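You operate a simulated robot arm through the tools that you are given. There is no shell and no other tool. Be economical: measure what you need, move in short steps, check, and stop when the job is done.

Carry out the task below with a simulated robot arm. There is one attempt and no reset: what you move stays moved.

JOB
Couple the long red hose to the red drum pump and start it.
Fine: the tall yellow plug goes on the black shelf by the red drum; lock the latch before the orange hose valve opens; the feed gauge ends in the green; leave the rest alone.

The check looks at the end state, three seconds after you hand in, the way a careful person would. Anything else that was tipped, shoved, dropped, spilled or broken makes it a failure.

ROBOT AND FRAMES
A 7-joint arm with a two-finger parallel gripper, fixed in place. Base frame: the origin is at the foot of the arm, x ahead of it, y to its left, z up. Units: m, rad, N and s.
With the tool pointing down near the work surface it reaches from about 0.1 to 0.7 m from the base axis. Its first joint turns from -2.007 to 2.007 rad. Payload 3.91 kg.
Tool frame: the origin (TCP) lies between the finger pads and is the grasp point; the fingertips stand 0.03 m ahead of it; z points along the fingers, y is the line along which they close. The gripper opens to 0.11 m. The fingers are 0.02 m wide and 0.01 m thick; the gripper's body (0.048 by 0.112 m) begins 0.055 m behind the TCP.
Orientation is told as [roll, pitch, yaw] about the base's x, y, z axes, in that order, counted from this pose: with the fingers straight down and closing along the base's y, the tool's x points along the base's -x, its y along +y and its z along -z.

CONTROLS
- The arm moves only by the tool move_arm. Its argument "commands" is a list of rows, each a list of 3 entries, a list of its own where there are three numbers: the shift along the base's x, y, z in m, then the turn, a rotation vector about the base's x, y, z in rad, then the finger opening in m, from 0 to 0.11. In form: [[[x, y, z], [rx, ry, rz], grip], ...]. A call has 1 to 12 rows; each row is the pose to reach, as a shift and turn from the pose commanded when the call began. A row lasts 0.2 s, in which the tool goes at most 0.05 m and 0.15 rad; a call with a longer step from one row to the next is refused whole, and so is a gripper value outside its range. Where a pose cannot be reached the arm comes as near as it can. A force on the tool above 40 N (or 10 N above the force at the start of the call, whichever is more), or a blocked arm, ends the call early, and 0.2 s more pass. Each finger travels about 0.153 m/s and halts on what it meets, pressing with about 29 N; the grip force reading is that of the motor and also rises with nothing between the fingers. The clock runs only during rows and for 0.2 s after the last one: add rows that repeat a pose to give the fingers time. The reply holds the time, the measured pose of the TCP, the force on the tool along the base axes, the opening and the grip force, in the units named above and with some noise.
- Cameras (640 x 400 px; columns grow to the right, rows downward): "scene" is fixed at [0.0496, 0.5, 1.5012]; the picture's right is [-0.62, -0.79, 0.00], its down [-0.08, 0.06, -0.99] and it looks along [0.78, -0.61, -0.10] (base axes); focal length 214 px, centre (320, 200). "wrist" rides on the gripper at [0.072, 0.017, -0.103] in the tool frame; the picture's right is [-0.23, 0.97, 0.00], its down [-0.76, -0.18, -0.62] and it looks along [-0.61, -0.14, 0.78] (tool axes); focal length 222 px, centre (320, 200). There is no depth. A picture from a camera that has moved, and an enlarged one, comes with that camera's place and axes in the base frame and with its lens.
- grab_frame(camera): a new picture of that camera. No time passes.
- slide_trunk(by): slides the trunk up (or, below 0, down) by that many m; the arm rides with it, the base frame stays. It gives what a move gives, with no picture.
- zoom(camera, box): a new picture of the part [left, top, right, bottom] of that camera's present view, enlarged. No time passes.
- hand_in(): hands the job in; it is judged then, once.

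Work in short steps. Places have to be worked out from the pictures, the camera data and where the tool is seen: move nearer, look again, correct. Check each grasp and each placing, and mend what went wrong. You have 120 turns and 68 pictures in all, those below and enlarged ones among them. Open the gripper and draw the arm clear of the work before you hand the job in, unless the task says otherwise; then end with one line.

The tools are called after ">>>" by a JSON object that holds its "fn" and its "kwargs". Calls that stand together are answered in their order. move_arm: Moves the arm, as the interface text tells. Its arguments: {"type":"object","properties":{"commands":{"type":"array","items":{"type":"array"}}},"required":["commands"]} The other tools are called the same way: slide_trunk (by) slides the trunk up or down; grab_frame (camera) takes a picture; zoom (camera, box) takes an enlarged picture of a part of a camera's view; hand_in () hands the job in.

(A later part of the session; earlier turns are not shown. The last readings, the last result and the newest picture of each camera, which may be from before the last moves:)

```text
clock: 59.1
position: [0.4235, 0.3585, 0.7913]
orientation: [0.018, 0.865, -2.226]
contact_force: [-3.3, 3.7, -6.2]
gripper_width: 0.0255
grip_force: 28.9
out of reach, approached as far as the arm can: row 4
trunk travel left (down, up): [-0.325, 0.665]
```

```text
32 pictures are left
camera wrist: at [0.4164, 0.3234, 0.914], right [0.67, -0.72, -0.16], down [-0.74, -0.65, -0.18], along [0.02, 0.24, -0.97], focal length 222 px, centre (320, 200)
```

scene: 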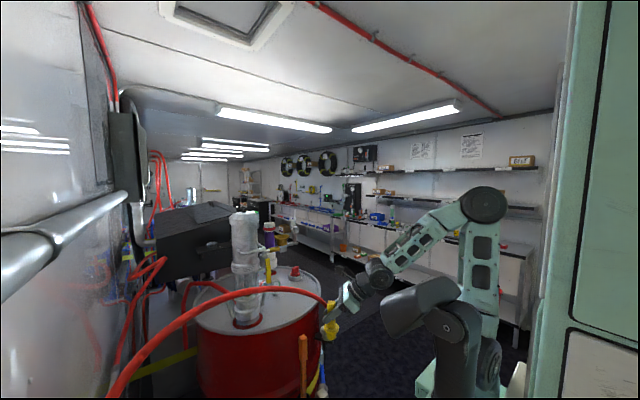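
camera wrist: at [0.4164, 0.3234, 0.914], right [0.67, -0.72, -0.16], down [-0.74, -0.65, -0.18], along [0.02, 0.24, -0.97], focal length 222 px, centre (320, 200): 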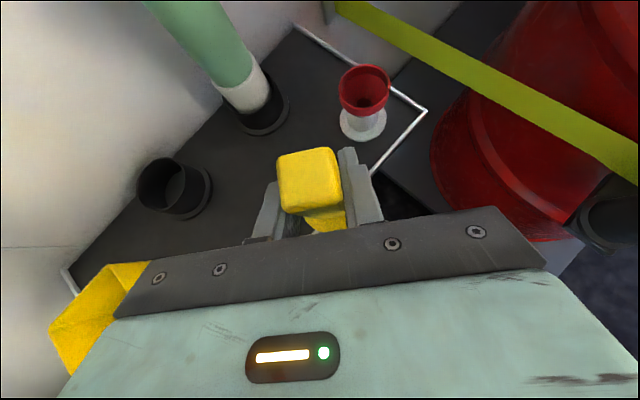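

Free area on the shelf at about (0.41, 0.465) is clear. I move there at a safe height and correct the slight tilt (pitch 0.865 → 0.808).

>>> {"fn": "move_arm", "kwargs": {"commands": [[[0.0, 0.03, 0], [-0.015, 0.012, 0], 0.015], [[-0.005, 0.06, -0.01], [-0.03, 0.023, 0.0], 0.015], [[-0.01, 0.09, -0.03], [-0.045, 0.035, 0.0], 0.015], [[-0.013, 0.106, -0.05], [-0.045, 0.035, 0.0], 0.015], [[-0.013, 0.106, -0.07], [-0.045, 0.035, 0.0], 0.015]]}}

```text
clock: 60.3
position: [0.4227, 0.3808, 0.7581]
orientation: [0.002, 0.754, -2.302]
contact_force: [-1.2, -0.2, -0.8]
gripper_width: 0.0254
grip_force: 29.0
out of reach, approached as far as the arm can: row 2, 3, 4, 5
trunk travel left (down, up): [-0.325, 0.665]
```

Blocked short in y. I restore the pitch and try with a bit more yaw toward +y and lower height.

>>> {"fn": "move_arm", "kwargs": {"commands": [[[0.0, 0.0, -0.01], [0.038, -0.034, 0.0], 0.015], [[0.0, 0.02, -0.02], [0.038, -0.034, 0.1], 0.015], [[0, 0.04, -0.03], [0.038, -0.034, 0.2], 0.015], [[0, 0.06, -0.03], [0.038, -0.034, 0.3], 0.015], [[-0.01, 0.08, -0.03], [0.038, -0.034, 0.3], 0.015]]}}

>>> {"fn": "grab_frame", "kwargs": {"camera": "scene"}}

```text
clock: 61.5
position: [0.3951, 0.4121, 0.7679]
orientation: [0.01, 0.802, -1.989]
contact_force: [1.2, -0.5, -0.8]
gripper_width: 0.0253
grip_force: 29.5
out of reach, approached as far as the arm can: row 1, 2, 3, 4, 5
trunk travel left (down, up): [-0.325, 0.665]
```

```text
31 pictures are left
```

scene: 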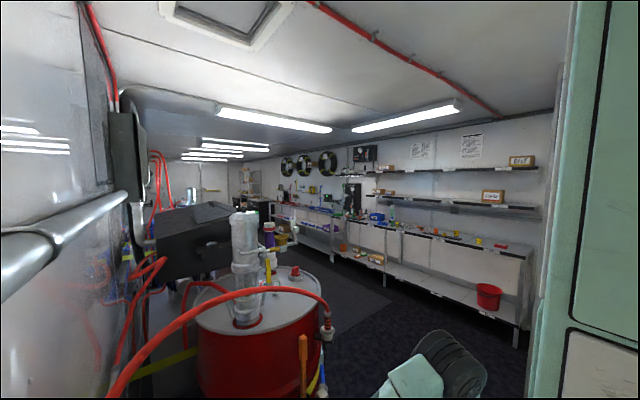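

Orientation is right again. I try a bit more outward shift, then will lower with the trunk.

>>> {"fn": "move_arm", "kwargs": {"commands": [[[0.0, 0.02, 0.0], [0, 0, 0.0], 0.015], [[0.0, 0.04, 0.0], [0, 0, 0], 0.015], [[0, 0.06, 0.0], [0, 0, 0], 0.015]]}}

```text
clock: 62.3
position: [0.3919, 0.4277, 0.7886]
orientation: [0.016, 0.8, -1.987]
contact_force: [0.3, 0.5, -0.5]
gripper_width: 0.0259
grip_force: 29.4
out of reach, approached as far as the arm can: row 1, 2, 3
trunk travel left (down, up): [-0.325, 0.665]
```

Moving outward while rising works along the limit; I follow it, then lower with the trunk.

>>> {"fn": "move_arm", "kwargs": {"commands": [[[0.0, 0.02, 0.03], [0, 0, 0.0], 0.015], [[0.0, 0.04, 0.06], [0, 0, 0], 0.015], [[0, 0.045, 0.07], [0, 0, 0], 0.015], [[0, 0.045, 0.07], [0, 0, 0], 0.015]]}}

>>> {"fn": "grab_frame", "kwargs": {"camera": "wrist"}}

```text
clock: 63.3
position: [0.3898, 0.4532, 0.862]
orientation: [0.01, 0.804, -1.983]
contact_force: [0.0, 0.4, -0.1]
gripper_width: 0.0256
grip_force: 28.9
out of reach, approached as far as the arm can: row 1, 2, 3, 4
trunk travel left (down, up): [-0.325, 0.665]
```

```text
30 pictures are left
camera wrist: at [0.394, 0.4242, 0.9879], right [0.83, -0.54, -0.16], down [-0.56, -0.82, -0.12], along [-0.07, 0.18, -0.98], focal length 222 px, centre (320, 200)
```

wrist: 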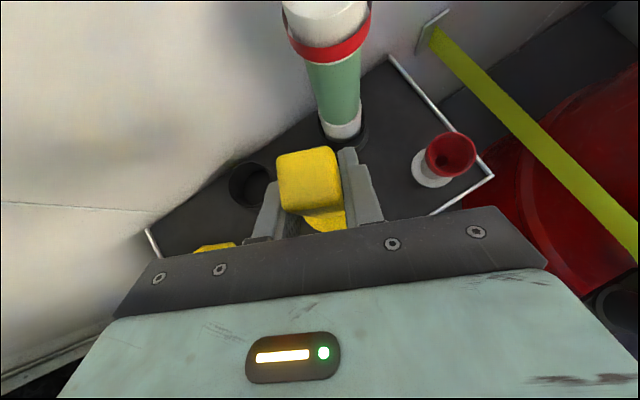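

Plug is over free shelf at (0.39, 0.45). I lower with the trunk to just above the surface.

>>> {"fn": "slide_trunk", "kwargs": {"by": -0.18}}

>>> {"fn": "grab_frame", "kwargs": {"camera": "wrist"}}

```text
clock: 65.3
position: [0.3904, 0.4541, 0.6837]
orientation: [0.011, 0.807, -1.984]
contact_force: [-0.3, -0.9, 14.1]
gripper_width: 0.0253
grip_force: 28.8
trunk travel left (down, up): [-0.145, 0.845]
```

```text
29 pictures are left
camera wrist: at [0.3944, 0.4237, 0.81], right [0.83, -0.54, -0.16], down [-0.56, -0.82, -0.12], along [-0.06, 0.19, -0.98], focal length 222 px, centre (320, 200)
```

wrist: 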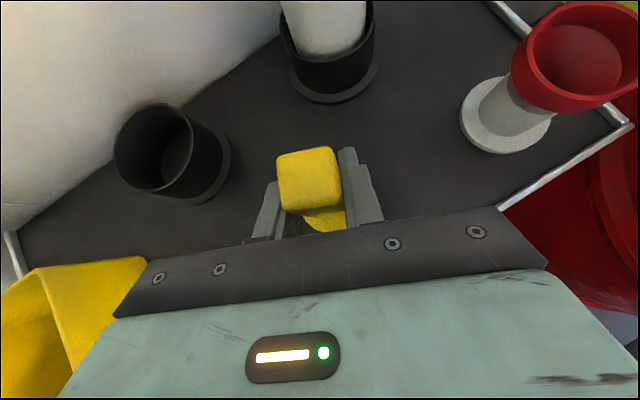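

Upward force of 14 N suggests the plug has touched the shelf. I nudge down 3 mm to confirm.

>>> {"fn": "slide_trunk", "kwargs": {"by": -0.003}}

```text
clock: 65.8
position: [0.3904, 0.4547, 0.6812]
orientation: [0.009, 0.806, -1.986]
contact_force: [1.1, 2.3, 22.2]
gripper_width: 0.0261
grip_force: 29.0
trunk travel left (down, up): [-0.142, 0.848]
```

Contact is consistent. I relieve a little, then open the fingers.

>>> {"fn": "slide_trunk", "kwargs": {"by": 0.003}}

>>> {"fn": "move_arm", "kwargs": {"commands": [[[0, 0, 0], [0, 0, 0], 0.03], [[0, 0, 0], [0, 0, 0], 0.04], [[0, 0, 0], [0, 0, 0], 0.06], [[0, 0, 0], [0, 0, 0], 0.06]]}}

>>> {"fn": "zoom", "kwargs": {"camera": "wrist", "box": [160, 60, 480, 260]}}

```text
clock: 66.4
position: [0.3905, 0.4524, 0.6819]
orientation: [0.012, 0.799, -1.983]
contact_force: [0.7, 2.0, 9.7]
gripper_width: 0.0253
grip_force: 28.8
trunk travel left (down, up): [-0.145, 0.845]
```

```text
clock: 67.4
position: [0.3907, 0.4526, 0.6823]
orientation: [0.011, 0.802, -1.984]
contact_force: [-0.3, 1.0, 0.0]
gripper_width: 0.06
grip_force: 0.1
trunk travel left (down, up): [-0.145, 0.845]
```

```text
2.00 times, centred on (320, 160) of wrist
camera zoom: at [0.3943, 0.424, 0.8077], right [0.83, -0.54, -0.16], down [-0.56, -0.82, -0.12], along [-0.07, 0.18, -0.98], focal length 444 px, centre (320, 280)
```

zoom: 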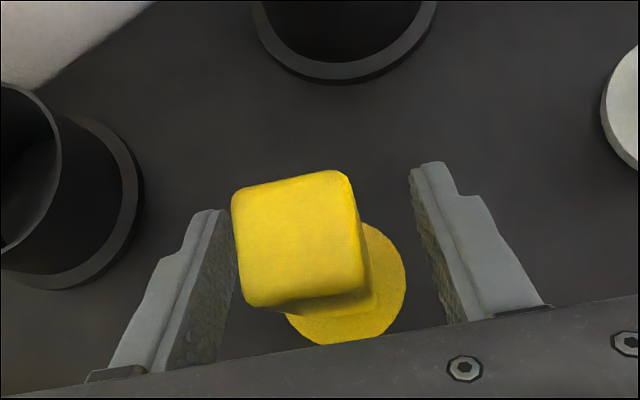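

The plug stands by itself. I open wider and rise straight up with the trunk.

>>> {"fn": "move_arm", "kwargs": {"commands": [[[0, 0, 0], [0, 0, 0], 0.08], [[0, 0, 0], [0, 0, 0], 0.09], [[0, 0, 0], [0, 0, 0], 0.09]]}}

>>> {"fn": "slide_trunk", "kwargs": {"by": 0.15}}

>>> {"fn": "grab_frame", "kwargs": {"camera": "wrist"}}

```text
clock: 68.2
position: [0.3912, 0.4536, 0.6832]
orientation: [0.01, 0.802, -1.983]
contact_force: [0.1, 0.8, 0.5]
gripper_width: 0.09
grip_force: 0.0
trunk travel left (down, up): [-0.145, 0.845]
```

```text
clock: 69.9
position: [0.39, 0.4527, 0.8325]
orientation: [0.01, 0.803, -1.981]
contact_force: [-0.1, 0.9, 0.4]
gripper_width: 0.0899
grip_force: 0.1
trunk travel left (down, up): [-0.295, 0.695]
```

```text
27 pictures are left
camera wrist: at [0.3943, 0.424, 0.9577], right [0.83, -0.54, -0.16], down [-0.56, -0.82, -0.12], along [-0.07, 0.18, -0.98], focal length 222 px, centre (320, 200)
```

wrist: 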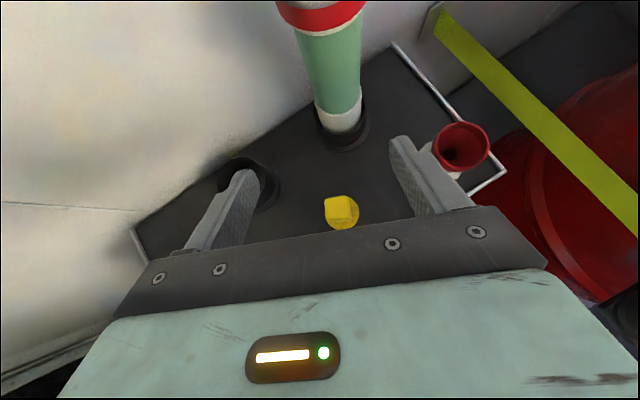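

The plug stands upright on the low shelf. Now I swing back toward +x heading to inspect the parked hose coupling near (0.75, -0.09, 0.78).

>>> {"fn": "move_arm", "kwargs": {"commands": [[[0.01, -0.04, 0], [0, 0, 0], 0.09], [[0.02, -0.08, 0], [0, 0, -0.12], 0.09], [[0.03, -0.12, 0], [0, 0, -0.24], 0.08], [[0.04, -0.165, 0], [0, 0, -0.36], 0.07], [[0.05, -0.21, 0], [0, 0, -0.5], 0.07], [[0.07, -0.255, 0], [0, 0, -0.64], 0.07], [[0.09, -0.3, 0], [0, 0, -0.78], 0.07], [[0.1, -0.345, 0], [0, 0, -0.92], 0.07], [[0.11, -0.39, 0], [0, 0, -1.06], 0.07], [[0.12, -0.43, 0], [0, 0, -1.15], 0.07], [[0.13, -0.47, 0], [0, 0, -1.15], 0.07], [[0.13, -0.5, 0], [0, 0, -1.15], 0.07]]}}

>>> {"fn": "grab_frame", "kwargs": {"camera": "wrist"}}

```text
clock: 71.0
position: [0.534, 0.2393, 0.8179]
orientation: [-0.011, 0.792, -2.563]
contact_force: [-0.1, -0.1, -0.5]
gripper_width: 0.0701
grip_force: 0.0
out of reach, approached as far as the arm can: row 4, 5
trunk travel left (down, up): [-0.295, 0.695]
stopped in row 5: the arm was blocked; the commanded pose is now the measured one
```

```text
26 pictures are left
camera wrist: at [0.5242, 0.2102, 0.9428], right [0.4, -0.9, -0.17], down [-0.91, -0.39, -0.1], along [0.03, 0.2, -0.98], focal length 222 px, centre (320, 200)
```

wrist: 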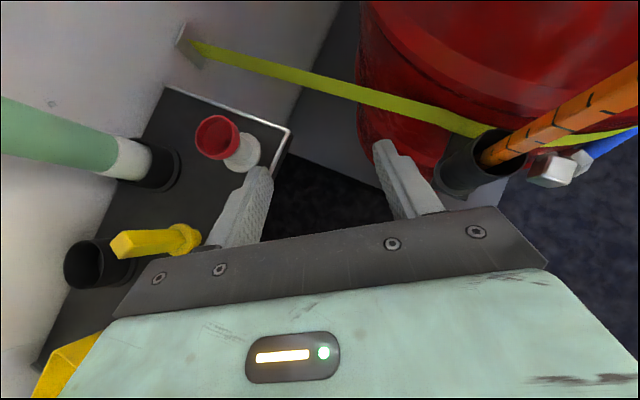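

The arm stopped (no contact force – likely a joint limit). I must clear the hose overhead before rising, so I try a straight move toward -y with small steps.

>>> {"fn": "move_arm", "kwargs": {"commands": [[[-0.005, -0.025, 0], [0, 0, 0], 0.07], [[-0.01, -0.05, 0], [0, 0, 0], 0.07], [[-0.01, -0.075, 0], [0, 0, 0], 0.07], [[-0.01, -0.1, 0], [0, 0, 0], 0.07], [[-0.01, -0.125, 0], [0, 0, 0], 0.07], [[-0.01, -0.15, 0], [0, 0, 0], 0.07]]}}

```text
clock: 71.6
position: [0.5652, 0.1404, 0.8181]
orientation: [-0.049, 0.774, -2.733]
contact_force: [0.3, 0.5, -0.1]
gripper_width: 0.0701
grip_force: 0.1
out of reach, approached as far as the arm can: row 2
trunk travel left (down, up): [-0.295, 0.695]
stopped in row 2: the arm was blocked; the commanded pose is now the measured one
```

Close to the orange stick now, so instead I make the tool steeper (which allows a smaller radius) and draw back in x.

>>> {"fn": "move_arm", "kwargs": {"commands": [[[-0.01, -0.005, 0.0], [-0.055, 0.126, 0], 0.05], [[-0.02, -0.01, 0.0], [-0.11, 0.25, 0], 0.04], [[-0.035, -0.02, 0.0], [-0.165, 0.37, 0], 0.03], [[-0.05, -0.03, 0.0], [-0.22, 0.49, 0], 0.03], [[-0.07, -0.04, 0.0], [-0.27, 0.61, 0], 0.03]]}}

>>> {"fn": "grab_frame", "kwargs": {"camera": "wrist"}}

```text
clock: 72.8
position: [0.4837, 0.1006, 0.8232]
orientation: [-0.033, 0.125, -2.716]
contact_force: [-0.1, -0.5, 0.0]
gripper_width: 0.0301
grip_force: 0.1
trunk travel left (down, up): [-0.295, 0.695]
```

```text
25 pictures are left
camera wrist: at [0.5473, 0.1064, 0.9358], right [0.2, -0.98, -0.06], down [-0.82, -0.2, 0.53], along [-0.53, -0.06, -0.85], focal length 222 px, centre (320, 200)
```

wrist: 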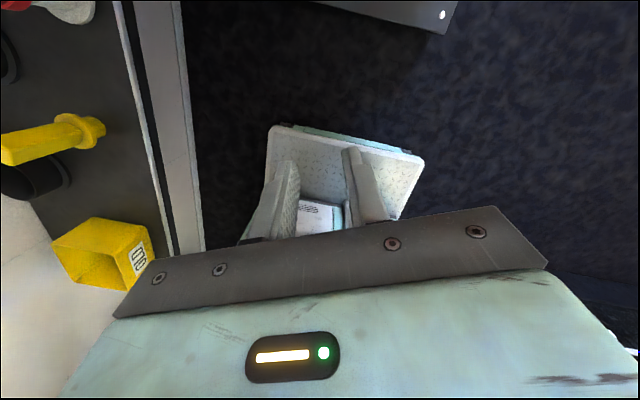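

Free space. I shift to y≈-0.1, square the heading, and raise the trunk slightly.

>>> {"fn": "move_arm", "kwargs": {"commands": [[[0, -0.04, 0.0], [0, 0, -0.14], 0.07], [[0, -0.08, 0.0], [0, 0, -0.28], 0.07], [[0, -0.12, 0.0], [0, 0, -0.42], 0.07], [[0, -0.16, 0.0], [0, 0, -0.42], 0.07], [[0, -0.2, 0.0], [0, 0, -0.42], 0.07]]}}

>>> {"fn": "slide_trunk", "kwargs": {"by": 0.15}}

>>> {"fn": "move_arm", "kwargs": {"commands": [[[0.02, 0, 0.0], [0, -0.14, 0], 0.07], [[0.04, 0, 0.0], [0, -0.28, 0], 0.07], [[0.06, 0, 0.0], [0, -0.42, 0], 0.07], [[0.08, 0, 0.0], [0, -0.56, 0], 0.07], [[0.1, 0, 0.0], [0, -0.68, 0], 0.07]]}}

>>> {"fn": "grab_frame", "kwargs": {"camera": "wrist"}}

```text
clock: 74.0
position: [0.5231, -0.1018, 0.8014]
orientation: [-0.038, 0.124, -3.134]
contact_force: [-0.6, -0.4, 0.8]
gripper_width: 0.07
grip_force: 0.0
out of reach, approached as far as the arm can: row 1, 2, 3, 4, 5
trunk travel left (down, up): [-0.295, 0.695]
```

```text
clock: 75.8
position: [0.5233, -0.1021, 0.9519]
orientation: [-0.039, 0.123, -3.137]
contact_force: [0.4, 0.5, 0.0]
gripper_width: 0.07
grip_force: 0.1
trunk travel left (down, up): [-0.445, 0.545]
```

```text
clock: 77.0
position: [0.6231, -0.104, 0.9511]
orientation: [-0.033, 0.806, -3.135]
contact_force: [-0.5, 0.6, -0.4]
gripper_width: 0.0699
grip_force: 0.1
trunk travel left (down, up): [-0.445, 0.545]
```

```text
24 pictures are left
camera wrist: at [0.5994, -0.1241, 1.0764], right [-0.13, -0.97, -0.19], down [-0.98, 0.15, -0.11], along [0.14, 0.17, -0.98], focal length 222 px, centre (320, 200)
```

wrist: 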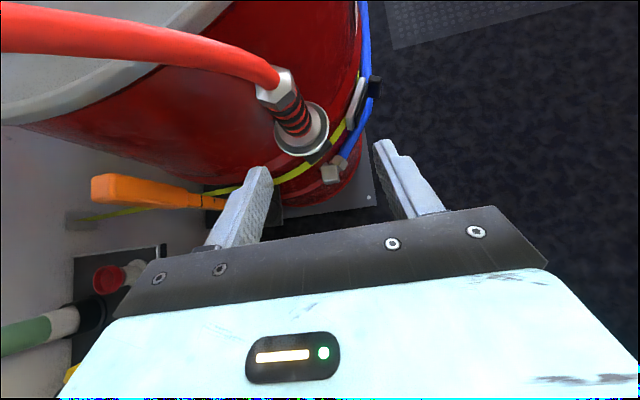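

The coupling is in view: hex nut on top, striped sleeve, ring at the bottom. I zoom with both cameras.

>>> {"fn": "zoom", "kwargs": {"camera": "wrist", "box": [220, 40, 400, 200]}}

>>> {"fn": "zoom", "kwargs": {"camera": "scene", "box": [280, 280, 400, 380]}}

```text
2.50 times, centred on (310, 120) of wrist
camera zoom: at [0.5994, -0.1241, 1.0764], right [-0.13, -0.97, -0.19], down [-0.98, 0.15, -0.11], along [0.14, 0.17, -0.98], focal length 555 px, centre (345, 400)
```

zoom: 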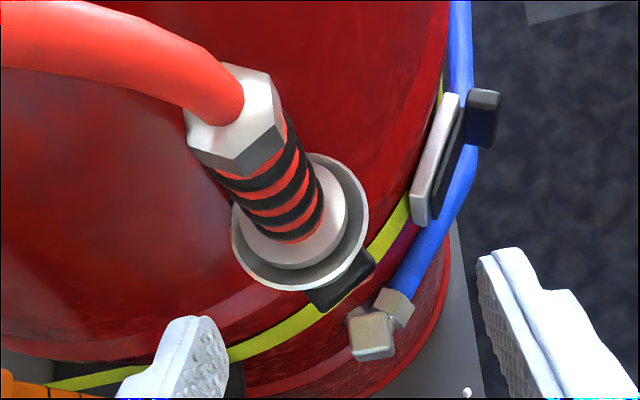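

```text
4.00 times, centred on (340, 330) of scene
camera zoom: at [0.0496, 0.5, 1.5012], right [-0.62, -0.79, 0.0], down [-0.08, 0.06, -0.99], along [0.78, -0.61, -0.1], focal length 858 px, centre (240, -320)
```

zoom: 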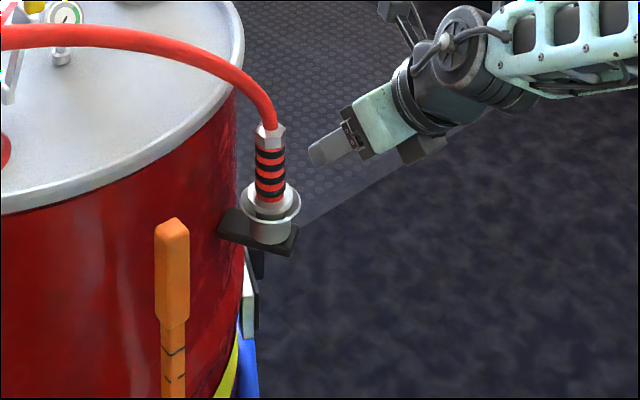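

Sleeve centre is at (0.722, -0.07, 0.867), vertical. I correct a small tool roll and advance along the tool axis to straddle the sleeve, then close.

>>> {"fn": "move_arm", "kwargs": {"commands": [[[0.015, 0.017, 0.0], [-0.012, 0, -0.012], 0.07], [[0.03, 0.034, -0.012], [-0.023, 0, -0.024], 0.06], [[0.05, 0.034, -0.033], [-0.023, 0, -0.024], 0.06], [[0.07, 0.034, -0.053], [-0.023, 0, -0.024], 0.06], [[0.085, 0.034, -0.07], [-0.023, 0, -0.024], 0.06], [[0.099, 0.034, -0.083], [-0.023, 0, -0.024], 0.06]]}}

>>> {"fn": "zoom", "kwargs": {"camera": "wrist", "box": [160, 60, 480, 260]}}

>>> {"fn": "zoom", "kwargs": {"camera": "scene", "box": [280, 260, 400, 360]}}

```text
clock: 78.2
position: [0.6913, -0.033, 0.8927]
orientation: [-0.018, 0.777, -3.08]
contact_force: [-10.5, 25.4, 13.1]
gripper_width: 0.0466
grip_force: 0.1
out of reach, approached as far as the arm can: row 5, 6
trunk travel left (down, up): [-0.445, 0.545]
stopped in row 6: the force on the tool passed its limit (the readings are from after the stop); the commanded pose is now the measured one
```

```text
2.00 times, centred on (320, 160) of wrist
camera zoom: at [0.6713, -0.0547, 1.0174], right [-0.09, -0.98, -0.17], down [-0.99, 0.11, -0.09], along [0.1, 0.16, -0.98], focal length 444 px, centre (320, 280)
```

zoom: 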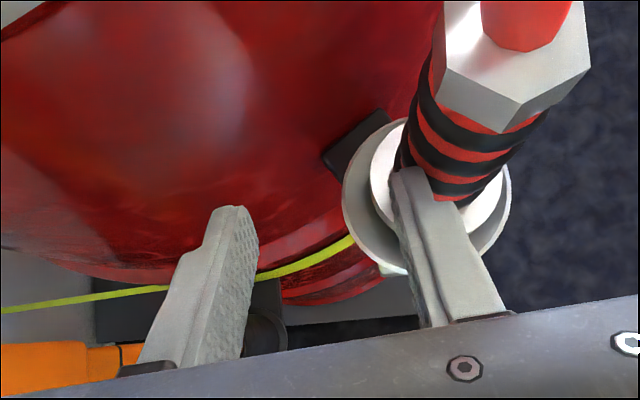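

```text
4.00 times, centred on (340, 310) of scene
camera zoom: at [0.0496, 0.5, 1.5012], right [-0.62, -0.79, 0.0], down [-0.08, 0.06, -0.99], along [0.78, -0.61, -0.1], focal length 858 px, centre (240, -240)
```

zoom: 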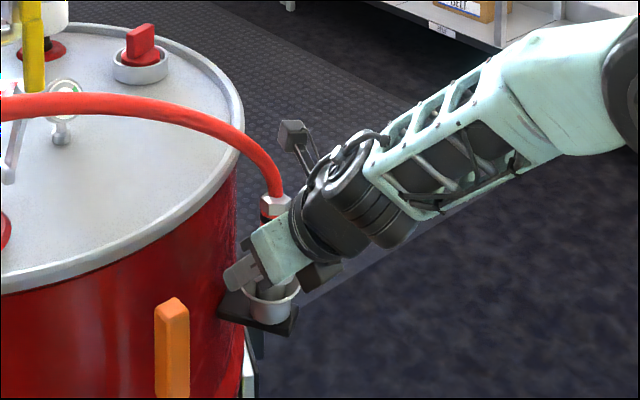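

The tool drifted to y=-0.033 and the right finger touched the sleeve (still at (0.721,-0.072)). I back straight out along the tool axis.

>>> {"fn": "move_arm", "kwargs": {"commands": [[[-0.01, 0.005, 0.01], [0, 0, 0], 0.06], [[-0.03, 0.005, 0.03], [0, 0, 0], 0.06], [[-0.06, 0.0, 0.05], [0, 0, 0], 0.07]]}}

>>> {"fn": "grab_frame", "kwargs": {"camera": "wrist"}}

```text
clock: 79.0
position: [0.6322, -0.0425, 0.94]
orientation: [-0.015, 0.776, -3.093]
contact_force: [-0.3, 0.1, -0.3]
gripper_width: 0.0699
grip_force: 0.1
trunk travel left (down, up): [-0.445, 0.545]
```

```text
19 pictures are left
camera wrist: at [0.6126, -0.0615, 1.0668], right [-0.1, -0.98, -0.17], down [-0.99, 0.12, -0.09], along [0.11, 0.16, -0.98], focal length 222 px, centre (320, 200)
```

wrist: 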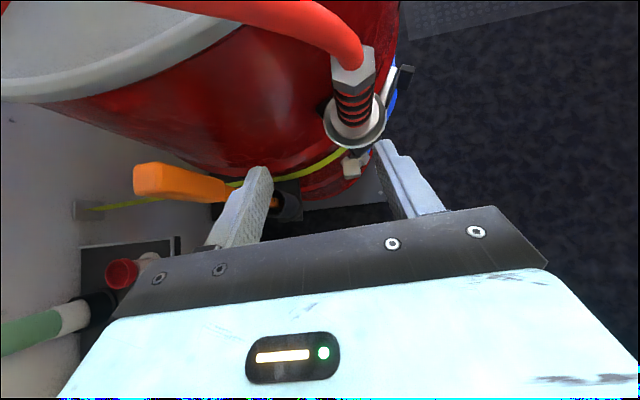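

I'll change the arm posture: raise the arm 0.1 while lowering the trunk 0.1 (higher relative to the shoulder reaches outward better), and centre on y=-0.07.

>>> {"fn": "move_arm", "kwargs": {"commands": [[[-0.01, -0.01, 0.03], [0, 0.0, 0], 0.07], [[-0.02, -0.02, 0.06], [0, 0.01, -0.02], 0.07], [[-0.02, -0.028, 0.09], [0, 0.02, -0.048], 0.07], [[-0.02, -0.028, 0.11], [0, 0.025, -0.048], 0.07]]}}

>>> {"fn": "slide_trunk", "kwargs": {"by": -0.11}}

```text
clock: 80.0
position: [0.6338, -0.0715, 1.0406]
orientation: [-0.017, 0.752, -3.141]
contact_force: [-0.4, -0.3, -0.4]
gripper_width: 0.0701
grip_force: 0.1
out of reach, approached as far as the arm can: row 2, 3, 4
trunk travel left (down, up): [-0.445, 0.545]
```

```text
clock: 81.5
position: [0.6345, -0.0717, 0.9301]
orientation: [-0.019, 0.752, -3.141]
contact_force: [-0.8, 0.5, -0.7]
gripper_width: 0.0701
grip_force: 0.1
trunk travel left (down, up): [-0.335, 0.655]
```

Centred at y=-0.072. I advance half-way first and check the reading.

>>> {"fn": "move_arm", "kwargs": {"commands": [[[0.02, 0, -0.012], [0, 0, 0], 0.06], [[0.04, 0, -0.025], [0, 0, 0], 0.06], [[0.05, 0, -0.035], [0, 0, 0], 0.06]]}}

```text
clock: 82.2
position: [0.6842, -0.0701, 0.8949]
orientation: [-0.018, 0.752, -3.138]
contact_force: [-0.3, 0.7, -0.4]
gripper_width: 0.0601
grip_force: 0.1
trunk travel left (down, up): [-0.335, 0.655]
```

Good tracking. I advance the rest and look before closing.

>>> {"fn": "move_arm", "kwargs": {"commands": [[[0.013, -0.001, -0.01], [0, 0, 0], 0.06], [[0.026, -0.001, -0.02], [0, 0, 0], 0.06], [[0.037, -0.001, -0.028], [0, 0, 0], 0.06]]}}

>>> {"fn": "zoom", "kwargs": {"camera": "wrist", "box": [160, 60, 480, 260]}}

```text
clock: 83.0
position: [0.7198, -0.071, 0.8676]
orientation: [-0.016, 0.752, -3.139]
contact_force: [0.0, 0.9, 0.0]
gripper_width: 0.0601
grip_force: 0.0
trunk travel left (down, up): [-0.335, 0.655]
```

```text
2.00 times, centred on (320, 160) of wrist
camera zoom: at [0.7021, -0.0904, 0.9935], right [-0.15, -0.97, -0.17], down [-0.98, 0.17, -0.06], along [0.09, 0.16, -0.98], focal length 444 px, centre (320, 280)
```

zoom: 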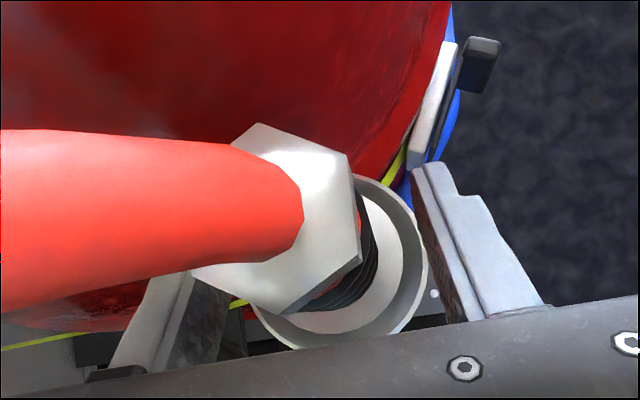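

The sleeve is between the fingers. I close.

>>> {"fn": "move_arm", "kwargs": {"commands": [[[0, 0, 0], [0, 0, 0], 0.04], [[0, 0, 0], [0, 0, 0], 0.02], [[0, 0, 0], [0, 0, 0], 0.015], [[0, 0, 0], [0, 0, 0], 0.015]]}}

>>> {"fn": "move_arm", "kwargs": {"commands": [[[0, 0, 0.01], [0, 0, 0], 0.015], [[0, 0, 0.025], [0, 0, 0], 0.015], [[0, 0, 0.04], [0, 0, 0], 0.015], [[0, 0, 0.06], [0, 0, 0], 0.015], [[0, 0, 0.08], [0, 0, 0], 0.015], [[0, 0, 0.1], [0, 0, 0], 0.015]]}}

>>> {"fn": "zoom", "kwargs": {"camera": "scene", "box": [260, 240, 400, 350]}}

```text
clock: 84.0
position: [0.7195, -0.0697, 0.8677]
orientation: [-0.018, 0.753, -3.14]
contact_force: [1.9, 0.9, 0.9]
gripper_width: 0.0464
grip_force: 29.0
trunk travel left (down, up): [-0.335, 0.655]
```

```text
clock: 85.5
position: [0.7201, -0.0723, 0.9672]
orientation: [-0.017, 0.752, -3.14]
contact_force: [-0.7, -0.6, -3.3]
gripper_width: 0.0459
grip_force: 28.7
trunk travel left (down, up): [-0.335, 0.655]
```

```text
3.64 times, centred on (330, 295) of scene
camera zoom: at [0.0496, 0.5, 1.5012], right [-0.62, -0.79, 0.0], down [-0.08, 0.06, -0.99], along [0.78, -0.61, -0.1], focal length 780 px, centre (284, -146)
```

zoom: 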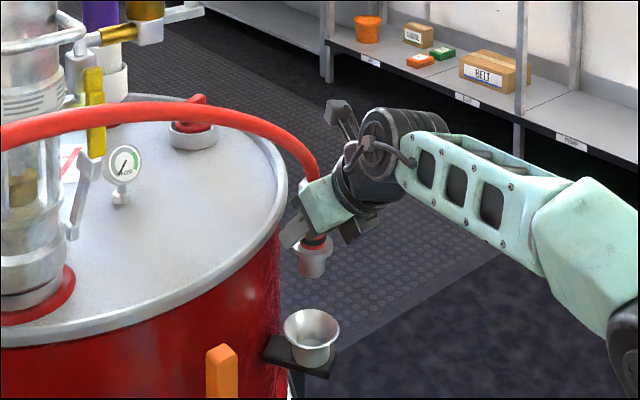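

The coupling is out and firmly held; bottom is about 0.068 and the flange top about 0.028 below the TCP. I raise the trunk in two steps.

>>> {"fn": "slide_trunk", "kwargs": {"by": 0.2}}

>>> {"fn": "slide_trunk", "kwargs": {"by": 0.23}}

>>> {"fn": "grab_frame", "kwargs": {"camera": "scene"}}

```text
clock: 87.6
position: [0.7206, -0.0714, 1.1666]
orientation: [-0.018, 0.75, -3.14]
contact_force: [-0.2, -0.1, -3.4]
gripper_width: 0.0459
grip_force: 28.4
trunk travel left (down, up): [-0.535, 0.455]
```

```text
clock: 90.0
position: [0.7204, -0.073, 1.3988]
orientation: [-0.018, 0.752, -3.138]
contact_force: [0.2, -0.1, -3.1]
gripper_width: 0.0456
grip_force: 28.6
trunk travel left (down, up): [-0.765, 0.225]
```

```text
16 pictures are left
```

scene: 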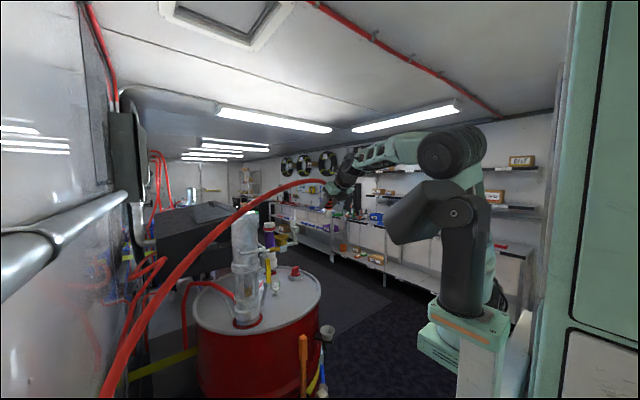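

Hose follows cleanly. I move over the socket at (0.846, 0.078) keeping height.

>>> {"fn": "move_arm", "kwargs": {"commands": [[[0.025, 0.03, 0], [0, 0, 0], 0.015], [[0.05, 0.06, 0], [0, 0, 0], 0.015], [[0.075, 0.09, 0], [0, 0, 0], 0.015], [[0.1, 0.12, 0], [0, 0, 0], 0.015], [[0.126, 0.15, 0], [0, 0, 0], 0.015], [[0.126, 0.15, 0], [0, 0, 0], 0.015]]}}

>>> {"fn": "zoom", "kwargs": {"camera": "scene", "box": [220, 170, 340, 270]}}

>>> {"fn": "zoom", "kwargs": {"camera": "wrist", "box": [160, 60, 480, 260]}}

```text
clock: 91.4
position: [0.7831, 0.0116, 1.3984]
orientation: [-0.018, 0.754, -3.14]
contact_force: [-0.2, 0.4, -3.0]
gripper_width: 0.0455
grip_force: 29.1
out of reach, approached as far as the arm can: row 3, 4, 5, 6
trunk travel left (down, up): [-0.765, 0.225]
```

```text
4.00 times, centred on (280, 220) of scene
camera zoom: at [0.0496, 0.5, 1.5012], right [-0.62, -0.79, 0.0], down [-0.08, 0.06, -0.99], along [0.78, -0.61, -0.1], focal length 858 px, centre (480, 120)
```

zoom: 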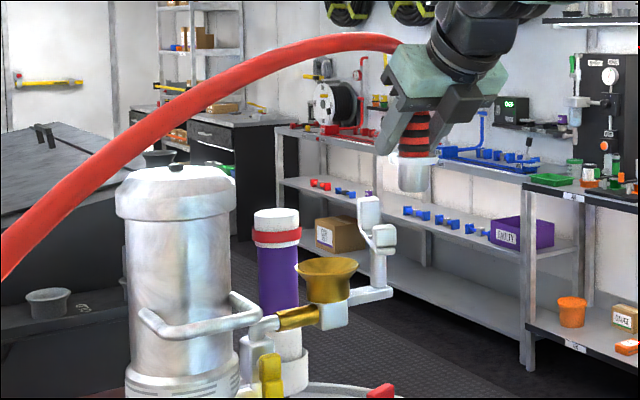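

```text
2.00 times, centred on (320, 160) of wrist
camera zoom: at [0.7642, -0.0085, 1.5249], right [-0.15, -0.97, -0.17], down [-0.98, 0.17, -0.06], along [0.09, 0.16, -0.98], focal length 444 px, centre (320, 280)
```

zoom: 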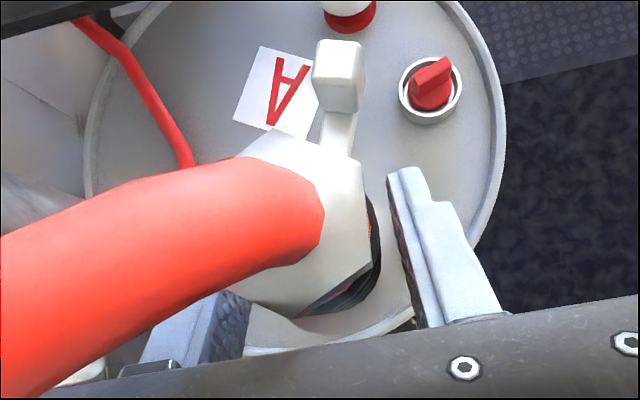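

Coupling hangs vertical, but the arm is short here. I raise the trunk 0.1 and complete the move from a better posture.

>>> {"fn": "slide_trunk", "kwargs": {"by": 0.1}}

>>> {"fn": "move_arm", "kwargs": {"commands": [[[0.015, 0.015, -0.03], [0, 0, 0], 0.015], [[0.03, 0.03, -0.06], [0, 0, 0], 0.015], [[0.045, 0.045, -0.09], [0, 0, 0], 0.015], [[0.06, 0.06, -0.1], [0, 0, 0], 0.015], [[0.063, 0.067, -0.1], [0, 0, 0], 0.015], [[0.063, 0.067, -0.1], [0, 0, 0], 0.015]]}}

```text
clock: 92.8
position: [0.7819, 0.0104, 1.4997]
orientation: [-0.017, 0.752, -3.139]
contact_force: [0.3, 0.3, -2.9]
gripper_width: 0.0451
grip_force: 29.1
trunk travel left (down, up): [-0.865, 0.125]
```

```text
clock: 94.2
position: [0.7745, 0.0218, 1.4424]
orientation: [-0.024, 0.752, -3.139]
contact_force: [0.3, 0.4, -2.6]
gripper_width: 0.0304
grip_force: 28.8
out of reach, approached as far as the arm can: row 1, 2, 3, 4, 5, 6
trunk travel left (down, up): [-0.865, 0.125]
```

The finger width changed from 0.045 to 0.030: the fitting shifted in the grip. I look before doing anything.

>>> {"fn": "zoom", "kwargs": {"camera": "scene", "box": [240, 130, 360, 230]}}

>>> {"fn": "zoom", "kwargs": {"camera": "wrist", "box": [160, 60, 480, 260]}}

```text
4.00 times, centred on (300, 180) of scene
camera zoom: at [0.0496, 0.5, 1.5012], right [-0.62, -0.79, 0.0], down [-0.08, 0.06, -0.99], along [0.78, -0.61, -0.1], focal length 858 px, centre (400, 280)
```

zoom: 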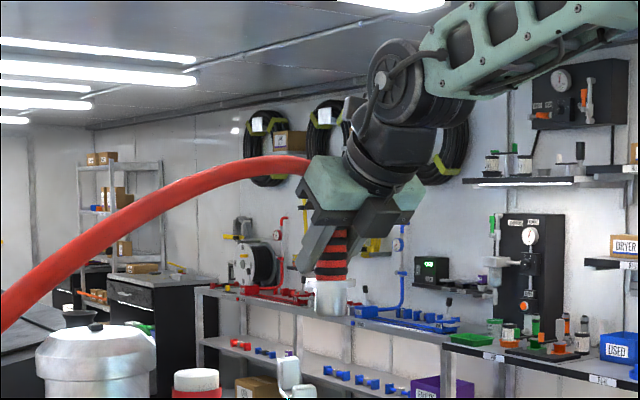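

```text
2.00 times, centred on (320, 160) of wrist
camera zoom: at [0.7566, 0.0011, 1.5689], right [-0.15, -0.97, -0.17], down [-0.98, 0.16, -0.06], along [0.09, 0.16, -0.98], focal length 444 px, centre (320, 280)
```

zoom: 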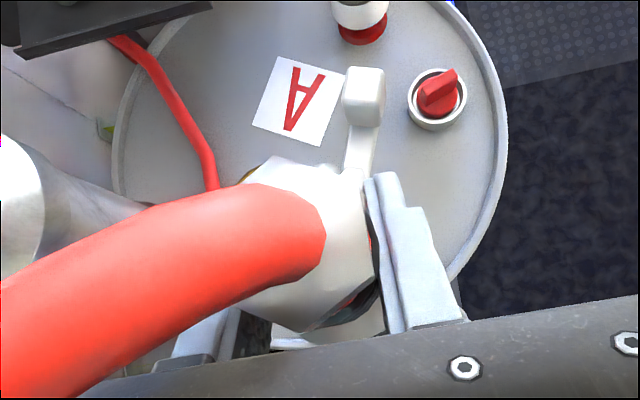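

The fitting has settled so the fingers grip the sleeve just above its collar, still vertical (collar top ≈0.031, bottom ≈0.064 below TCP). I try small separate steps to see which direction is limited.

>>> {"fn": "move_arm", "kwargs": {"commands": [[[0, 0, -0.02], [0, 0, 0], 0.015], [[0, 0, -0.035], [0, 0, 0], 0.015], [[0, 0, -0.035], [0, 0, 0], 0.015]]}}

>>> {"fn": "move_arm", "kwargs": {"commands": [[[0.02, 0.01, 0], [0, 0, 0], 0.015], [[0.04, 0.02, 0], [0, 0, 0], 0.015], [[0.04, 0.02, 0], [0, 0, 0], 0.015]]}}

```text
clock: 95.0
position: [0.7702, 0.0198, 1.4082]
orientation: [-0.023, 0.755, -3.14]
contact_force: [-0.4, -0.2, -2.9]
gripper_width: 0.0303
grip_force: 28.7
out of reach, approached as far as the arm can: row 1, 2, 3
trunk travel left (down, up): [-0.865, 0.125]
```

```text
clock: 95.8
position: [0.769, 0.0208, 1.4081]
orientation: [-0.023, 0.754, -3.14]
contact_force: [0.1, 0.1, -2.9]
gripper_width: 0.0305
grip_force: 29.0
out of reach, approached as far as the arm can: row 1, 2, 3
trunk travel left (down, up): [-0.865, 0.125]
```

Forward motion is held by a joint limit. The fitting is round, so I try changing the heading by +0.3 rad while moving forward.

>>> {"fn": "move_arm", "kwargs": {"commands": [[[0.0, 0.0, 0], [0, 0, 0.1], 0.015], [[0.01, 0.005, 0], [0, 0, 0.2], 0.015], [[0.02, 0.01, 0], [0, 0, 0.3], 0.015], [[0.03, 0.015, 0], [0, 0, 0.3], 0.015], [[0.04, 0.02, 0], [0, 0, 0.3], 0.015]]}}

```text
clock: 97.0
position: [0.7651, 0.0375, 1.4172]
orientation: [-0.017, 0.752, -2.841]
contact_force: [-0.9, 0.3, -3.2]
gripper_width: 0.0306
grip_force: 28.7
out of reach, approached as far as the arm can: row 2, 3, 4, 5
trunk travel left (down, up): [-0.865, 0.125]
```

That didn't help; I try the other way (heading −0.3).

>>> {"fn": "move_arm", "kwargs": {"commands": [[[0.0, 0.0, 0], [0, 0, -0.15], 0.015], [[0.0, 0.0, 0], [0, 0, -0.3], 0.015], [[0.0, -0.005, 0], [0, 0, -0.45], 0.015], [[0.01, -0.01, 0], [0, 0, -0.6], 0.015], [[0.02, -0.01, 0], [0, 0, -0.6], 0.015], [[0.04, -0.005, 0], [0, 0, -0.6], 0.015], [[0.06, 0.0, 0], [0, 0, -0.6], 0.015]]}}

>>> {"fn": "grab_frame", "kwargs": {"camera": "scene"}}

```text
clock: 98.6
position: [0.7571, -0.049, 1.4209]
orientation: [-0.112, 0.743, 2.843]
contact_force: [0.7, 0.9, -3.4]
gripper_width: 0.0306
grip_force: 29.2
out of reach, approached as far as the arm can: row 2, 3, 4, 5, 6, 7
trunk travel left (down, up): [-0.865, 0.125]
```

```text
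11 pictures are left
```

scene: 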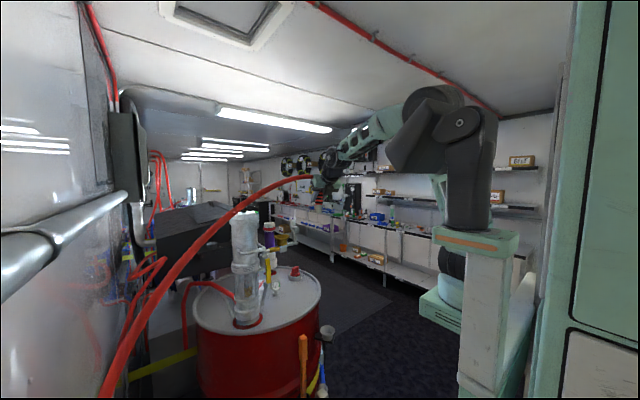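

Force is only the fitting's weight, so this is an arm-posture limit, not the hose. As before, I steepen the tool to free the posture, then tilt back while going forward.

>>> {"fn": "move_arm", "kwargs": {"commands": [[[-0.01, 0.0, 0.01], [0.0, 0.05, 0.1], 0.015], [[-0.02, 0.0, 0.02], [0.0, 0.12, 0.2], 0.015], [[-0.03, 0.0, 0.03], [0.03, 0.22, 0.28], 0.015], [[-0.04, 0.0, 0.03], [0.03, 0.35, 0.3], 0.015], [[-0.04, 0.0, 0.03], [0.03, 0.48, 0.3], 0.015], [[-0.04, 0.0, 0.03], [0.03, 0.6, 0.3], 0.015]]}}

```text
clock: 100.0
position: [0.6686, -0.0447, 1.4542]
orientation: [-0.06, 0.147, -3.107]
contact_force: [0.3, 0.1, -2.4]
gripper_width: 0.0304
grip_force: 29.0
out of reach, approached as far as the arm can: row 5, 6
trunk travel left (down, up): [-0.865, 0.125]
```

I test forward motion with the steep tool.

>>> {"fn": "move_arm", "kwargs": {"commands": [[[0.03, 0.02, 0.0], [0, 0, 0], 0.015], [[0.06, 0.04, 0.0], [0, 0, 0], 0.015], [[0.09, 0.06, 0.0], [0, 0, 0], 0.015], [[0.12, 0.08, 0.0], [0, 0, 0], 0.015]]}}

```text
clock: 101.0
position: [0.6712, 0.0261, 1.4553]
orientation: [-0.059, 0.148, -3.107]
contact_force: [-0.7, -1.1, -3.1]
gripper_width: 0.0303
grip_force: 28.7
out of reach, approached as far as the arm can: row 1, 2, 3, 4
trunk travel left (down, up): [-0.865, 0.125]
```

I raise the trunk further and lower the arm relative to it, then go forward.

>>> {"fn": "slide_trunk", "kwargs": {"by": 0.12}}

>>> {"fn": "move_arm", "kwargs": {"commands": [[[0.0, 0.0, -0.04], [0, 0, 0], 0.015], [[0.0, 0.0, -0.08], [0, 0, 0], 0.015], [[0.02, 0.0, -0.12], [0, 0, 0], 0.015], [[0.04, 0.0, -0.13], [0, 0, 0], 0.015], [[0.07, 0.01, -0.13], [0, 0, 0], 0.015], [[0.1, 0.02, -0.13], [0, 0, 0], 0.015]]}}

```text
clock: 102.5
position: [0.6714, 0.0262, 1.574]
orientation: [-0.059, 0.149, -3.107]
contact_force: [-0.4, -0.7, -2.0]
gripper_width: 0.0303
grip_force: 29.2
trunk travel left (down, up): [-0.985, 0.005]
```

```text
clock: 103.9
position: [0.6594, 0.0361, 1.4768]
orientation: [-0.059, 0.149, -3.105]
contact_force: [-0.2, 0.6, -3.4]
gripper_width: 0.0304
grip_force: 29.6
out of reach, approached as far as the arm can: row 2, 3, 4, 5, 6
trunk travel left (down, up): [-0.985, 0.005]
```

A posture branch seems to have changed during the low moves. I retrace the sequence that worked first: retract with tool near vertical, then tilt and extend.

>>> {"fn": "move_arm", "kwargs": {"commands": [[[-0.04, 0.0, 0], [0, 0.03, -0.03], 0.015], [[-0.08, 0.0, 0], [0, 0.07, -0.03], 0.015], [[-0.12, 0.0, 0], [0, 0.07, -0.03], 0.015], [[-0.16, 0.0, 0], [0, 0.07, -0.03], 0.015], [[-0.2, 0.0, 0], [0, 0.07, -0.03], 0.015], [[-0.22, 0.0, 0], [0, 0.07, -0.03], 0.015]]}}

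>>> {"fn": "grab_frame", "kwargs": {"camera": "scene"}}

```text
clock: 105.3
position: [0.4683, 0.0451, 1.4664]
orientation: [-0.062, 0.074, -3.138]
contact_force: [0.5, 1.1, -3.3]
gripper_width: 0.0305
grip_force: 28.3
out of reach, approached as far as the arm can: row 5, 6
trunk travel left (down, up): [-0.985, 0.005]
```

```text
10 pictures are left
```

scene: 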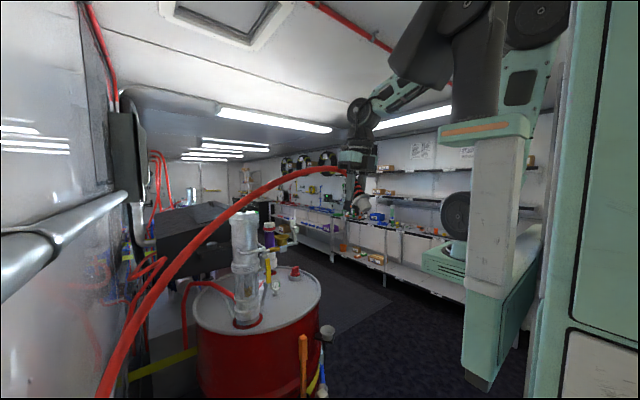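

Retracted. Now I tilt back to 45° with roll corrected, and extend again.

>>> {"fn": "move_arm", "kwargs": {"commands": [[[0.01, 0.0, 0], [-0.03, -0.1, 0], 0.015], [[0.02, 0.0, 0], [-0.05, -0.22, 0], 0.015], [[0.03, 0.0, 0], [-0.05, -0.36, 0], 0.015], [[0.05, 0.0, -0.01], [-0.05, -0.5, 0], 0.015], [[0.07, 0.0, -0.02], [-0.05, -0.64, 0], 0.015], [[0.1, 0.0, -0.03], [-0.05, -0.68, 0], 0.015], [[0.14, 0.0, -0.04], [-0.05, -0.68, 0], 0.015], [[0.18, 0.0, -0.05], [-0.05, -0.68, 0], 0.015], [[0.22, 0.0, -0.05], [-0.05, -0.68, 0], 0.015], [[0.26, 0.0, -0.05], [-0.05, -0.68, 0], 0.015]]}}

```text
clock: 107.5
position: [0.7091, 0.0325, 1.4222]
orientation: [-0.003, 0.754, -3.104]
contact_force: [-0.5, 0.3, -2.3]
gripper_width: 0.0307
grip_force: 28.5
out of reach, approached as far as the arm can: row 1, 2, 3, 4, 5, 6, 7, 9, 10
trunk travel left (down, up): [-0.985, 0.005]
```

Progressing. I continue forward.

>>> {"fn": "move_arm", "kwargs": {"commands": [[[0.03, 0.01, 0.0], [0, 0, 0], 0.015], [[0.06, 0.02, 0.0], [0, 0, 0], 0.015], [[0.09, 0.03, 0.0], [0, 0, 0], 0.015], [[0.12, 0.04, 0.0], [0, 0, 0], 0.015]]}}

```text
clock: 108.5
position: [0.7295, 0.0265, 1.4412]
orientation: [-0.001, 0.757, -3.105]
contact_force: [-0.3, -0.2, -3.4]
gripper_width: 0.0306
grip_force: 29.2
out of reach, approached as far as the arm can: row 1, 2, 3, 4
trunk travel left (down, up): [-0.985, 0.005]
```

Still limited. On the first trip the arm passed through a horizontal tool pose before reaching forward; I try that: tilt to horizontal here and see.

>>> {"fn": "move_arm", "kwargs": {"commands": [[[0.0, 0.0, 0.02], [0, -0.14, 0], 0.015], [[0.0, 0.0, 0.03], [0, -0.28, 0], 0.015], [[0.01, 0.0, 0.04], [0, -0.42, 0], 0.015], [[0.02, 0.0, 0.05], [0, -0.56, 0], 0.015], [[0.03, 0.0, 0.06], [0, -0.7, 0], 0.015], [[0.06, 0.0, 0.06], [0, -0.78, 0], 0.015], [[0.09, 0.0, 0.06], [0, -0.78, 0], 0.015], [[0.12, 0.0, 0.06], [0, -0.78, 0], 0.015]]}}

```text
clock: 110.3
position: [0.772, 0.0206, 1.5467]
orientation: [0.597, 1.53, -2.528]
contact_force: [0.7, 0.0, -2.4]
gripper_width: 0.0301
grip_force: 29.5
out of reach, approached as far as the arm can: row 5, 6, 7, 8
trunk travel left (down, up): [-0.985, 0.005]
```

The limit is in the shoulder/elbow (it changed when I turned the heading by +0.8 earlier). I undo it: tilt back, then sweep the heading the opposite way and return.

>>> {"fn": "move_arm", "kwargs": {"commands": [[[-0.03, 0.0, -0.02], [0, 0.14, 0], 0.015], [[-0.06, 0.0, -0.04], [0, 0.28, 0], 0.015], [[-0.09, 0.0, -0.06], [0, 0.42, 0], 0.015], [[-0.12, -0.02, -0.08], [0, 0.56, 0], 0.015], [[-0.15, -0.04, -0.1], [0, 0.7, 0], 0.015], [[-0.16, -0.06, -0.1], [0, 0.78, 0], 0.015]]}}

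>>> {"fn": "move_arm", "kwargs": {"commands": [[[0.0, -0.01, 0], [0, 0, -0.14], 0.015], [[0.0, -0.02, 0], [0, 0, -0.28], 0.015], [[0.0, -0.03, 0], [0, 0, -0.42], 0.015], [[0.0, -0.04, 0], [0, 0, -0.56], 0.015], [[0.0, -0.05, 0], [0, 0, -0.7], 0.015], [[0, -0.06, 0], [0, 0, -0.84], 0.015], [[0, -0.06, 0], [0, 0, -0.98], 0.015]]}}

```text
clock: 111.7
position: [0.6138, -0.0435, 1.45]
orientation: [0.005, 0.756, -3.107]
contact_force: [0.4, 0.1, -4.1]
gripper_width: 0.0305
grip_force: 28.9
trunk travel left (down, up): [-0.985, 0.005]
```

```text
clock: 113.3
position: [0.6232, -0.1152, 1.4176]
orientation: [-0.353, 0.488, 2.12]
contact_force: [-0.9, -1.2, -2.9]
gripper_width: 0.0304
grip_force: 28.9
out of reach, approached as far as the arm can: row 2, 3, 4, 5, 6, 7
trunk travel left (down, up): [-0.985, 0.005]
```

I sweep the heading back and read the orientation.

>>> {"fn": "move_arm", "kwargs": {"commands": [[[0.0, 0.01, 0], [0, 0, 0.14], 0.015], [[0.0, 0.02, 0], [0, 0, 0.28], 0.015], [[0.0, 0.03, 0.01], [0, 0, 0.42], 0.015], [[0.0, 0.04, 0.02], [0, 0, 0.56], 0.015], [[0.0, 0.05, 0.03], [0, 0, 0.7], 0.015], [[0.02, 0.06, 0.03], [0, 0, 0.84], 0.015], [[0.04, 0.07, 0.03], [0, 0, 0.98], 0.015]]}}

```text
clock: 114.9
position: [0.6643, -0.0455, 1.4476]
orientation: [-0.354, 0.49, 3.103]
contact_force: [-1.3, -0.1, -3.1]
gripper_width: 0.0302
grip_force: 29.0
trunk travel left (down, up): [-0.985, 0.005]
```

The orientation got pulled off; I restore it (roll first, then pitch) and test forward travel.

>>> {"fn": "move_arm", "kwargs": {"commands": [[[0.0, 0.0, 0], [-0.12, 0, -0.065], 0.015], [[0.0, 0.0, 0], [-0.23, 0, -0.125], 0.015], [[0.0, 0.01, 0], [-0.312, 0, -0.167], 0.015]]}}

>>> {"fn": "move_arm", "kwargs": {"commands": [[[0.01, 0.0, 0], [0, -0.13, 0], 0.015], [[0.03, 0.01, 0], [0, -0.262, 0], 0.015], [[0.06, 0.02, 0], [0, -0.262, 0], 0.015], [[0.09, 0.03, 0], [0, -0.262, 0], 0.015], [[0.12, 0.04, 0], [0, -0.262, 0], 0.015]]}}

```text
clock: 115.7
position: [0.6639, -0.0458, 1.4389]
orientation: [-0.2, 0.477, 3.1]
contact_force: [-0.6, -0.9, -4.1]
gripper_width: 0.0301
grip_force: 29.3
out of reach, approached as far as the arm can: row 2, 3
trunk travel left (down, up): [-0.985, 0.005]
```

```text
clock: 116.9
position: [0.7859, -0.0067, 1.4396]
orientation: [-0.218, 0.74, 3.09]
contact_force: [0.2, 0.2, -4.3]
gripper_width: 0.0305
grip_force: 29.0
trunk travel left (down, up): [-0.985, 0.005]
```

Forward motion is free now. I move over the socket and then correct the remaining roll.

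>>> {"fn": "move_arm", "kwargs": {"commands": [[[0.02, 0.03, 0], [0, 0, 0], 0.015], [[0.04, 0.06, 0], [0, 0, 0], 0.015], [[0.06, 0.084, 0], [0, 0, 0], 0.015]]}}

>>> {"fn": "move_arm", "kwargs": {"commands": [[[0, 0, 0], [-0.08, 0, -0.073], 0.015], [[0, 0, 0], [-0.161, 0, -0.147], 0.015], [[0, 0, 0], [-0.161, 0, -0.147], 0.015]]}}

```text
clock: 117.7
position: [0.8445, 0.079, 1.4407]
orientation: [-0.216, 0.74, 3.093]
contact_force: [-1.4, -0.6, -3.5]
gripper_width: 0.0305
grip_force: 28.5
trunk travel left (down, up): [-0.985, 0.005]
```

```text
clock: 118.5
position: [0.8451, 0.0797, 1.4405]
orientation: [0.003, 0.746, 3.095]
contact_force: [0.0, -0.2, -3.3]
gripper_width: 0.0299
grip_force: 29.4
trunk travel left (down, up): [-0.985, 0.005]
```

Over the socket with the right orientation. I check the fitting's alignment.

>>> {"fn": "zoom", "kwargs": {"camera": "scene", "box": [230, 160, 340, 250]}}

>>> {"fn": "zoom", "kwargs": {"camera": "wrist", "box": [160, 60, 480, 260]}}

```text
4.44 times, centred on (285, 205) of scene
camera zoom: at [0.0496, 0.5, 1.5012], right [-0.62, -0.79, 0.0], down [-0.08, 0.06, -0.99], along [0.78, -0.61, -0.1], focal length 953 px, centre (476, 178)
```

zoom: 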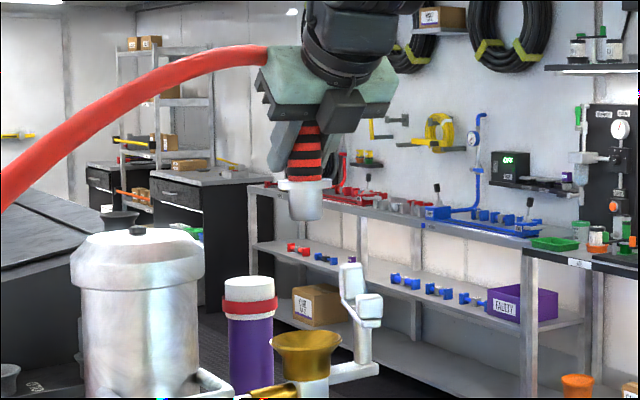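

```text
2.00 times, centred on (320, 160) of wrist
camera zoom: at [0.8265, 0.0632, 1.5661], right [-0.22, -0.96, -0.15], down [-0.97, 0.23, -0.06], along [0.09, 0.13, -0.99], focal length 444 px, centre (320, 280)
```

zoom: 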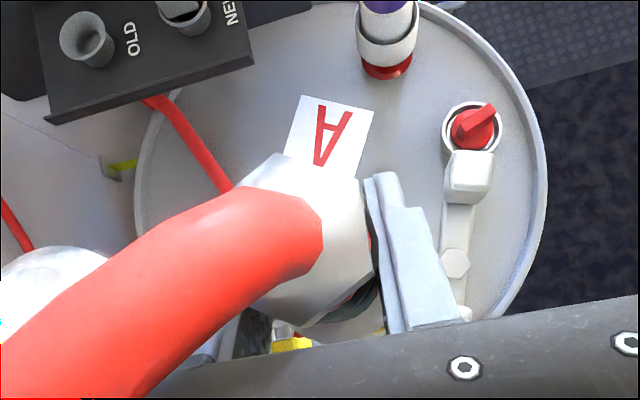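

Aligned within about 2 mm. I descend in stages: first to just above the rim.

>>> {"fn": "move_arm", "kwargs": {"commands": [[[0, -0.001, -0.03], [0, 0, 0], 0.015], [[0.001, -0.0015, -0.06], [0, 0, 0], 0.015], [[0.001, -0.0015, -0.09], [0, 0, 0], 0.015], [[0.001, -0.0015, -0.105], [0, 0, 0], 0.015], [[0.001, -0.0015, -0.115], [0, 0, 0], 0.015], [[0.001, -0.0015, -0.125], [0, 0, 0], 0.015]]}}

```text
clock: 119.9
position: [0.8446, 0.0779, 1.3145]
orientation: [0.004, 0.749, 3.094]
contact_force: [-0.2, 0.6, -2.4]
gripper_width: 0.0303
grip_force: 29.3
trunk travel left (down, up): [-0.985, 0.005]
```

No contact yet at 1.3145. I continue in 4 mm steps.

>>> {"fn": "move_arm", "kwargs": {"commands": [[[0, 0, -0.005], [0, 0, 0], 0.015], [[0, 0, -0.01], [0, 0, 0], 0.015], [[0, 0, -0.014], [0, 0, 0], 0.015], [[0, 0, -0.018], [0, 0, 0], 0.015], [[0, 0, -0.022], [0, 0, 0], 0.015]]}}

>>> {"fn": "zoom", "kwargs": {"camera": "scene", "box": [250, 190, 330, 260]}}

```text
clock: 121.1
position: [0.8481, 0.0794, 1.2951]
orientation: [0.0, 0.751, 3.091]
contact_force: [7.4, 11.1, 22.3]
gripper_width: 0.0302
grip_force: 29.1
trunk travel left (down, up): [-0.985, 0.005]
```

```text
5.71 times, centred on (290, 225) of scene
camera zoom: at [0.0496, 0.5, 1.5012], right [-0.62, -0.79, 0.0], down [-0.08, 0.06, -0.99], along [0.78, -0.61, -0.1], focal length 1226 px, centre (491, 57)
```

zoom: 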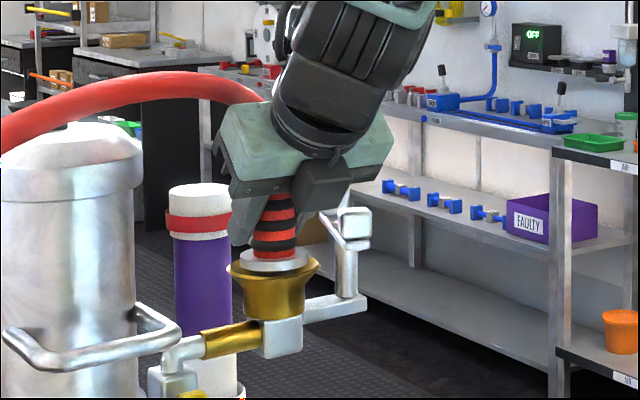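

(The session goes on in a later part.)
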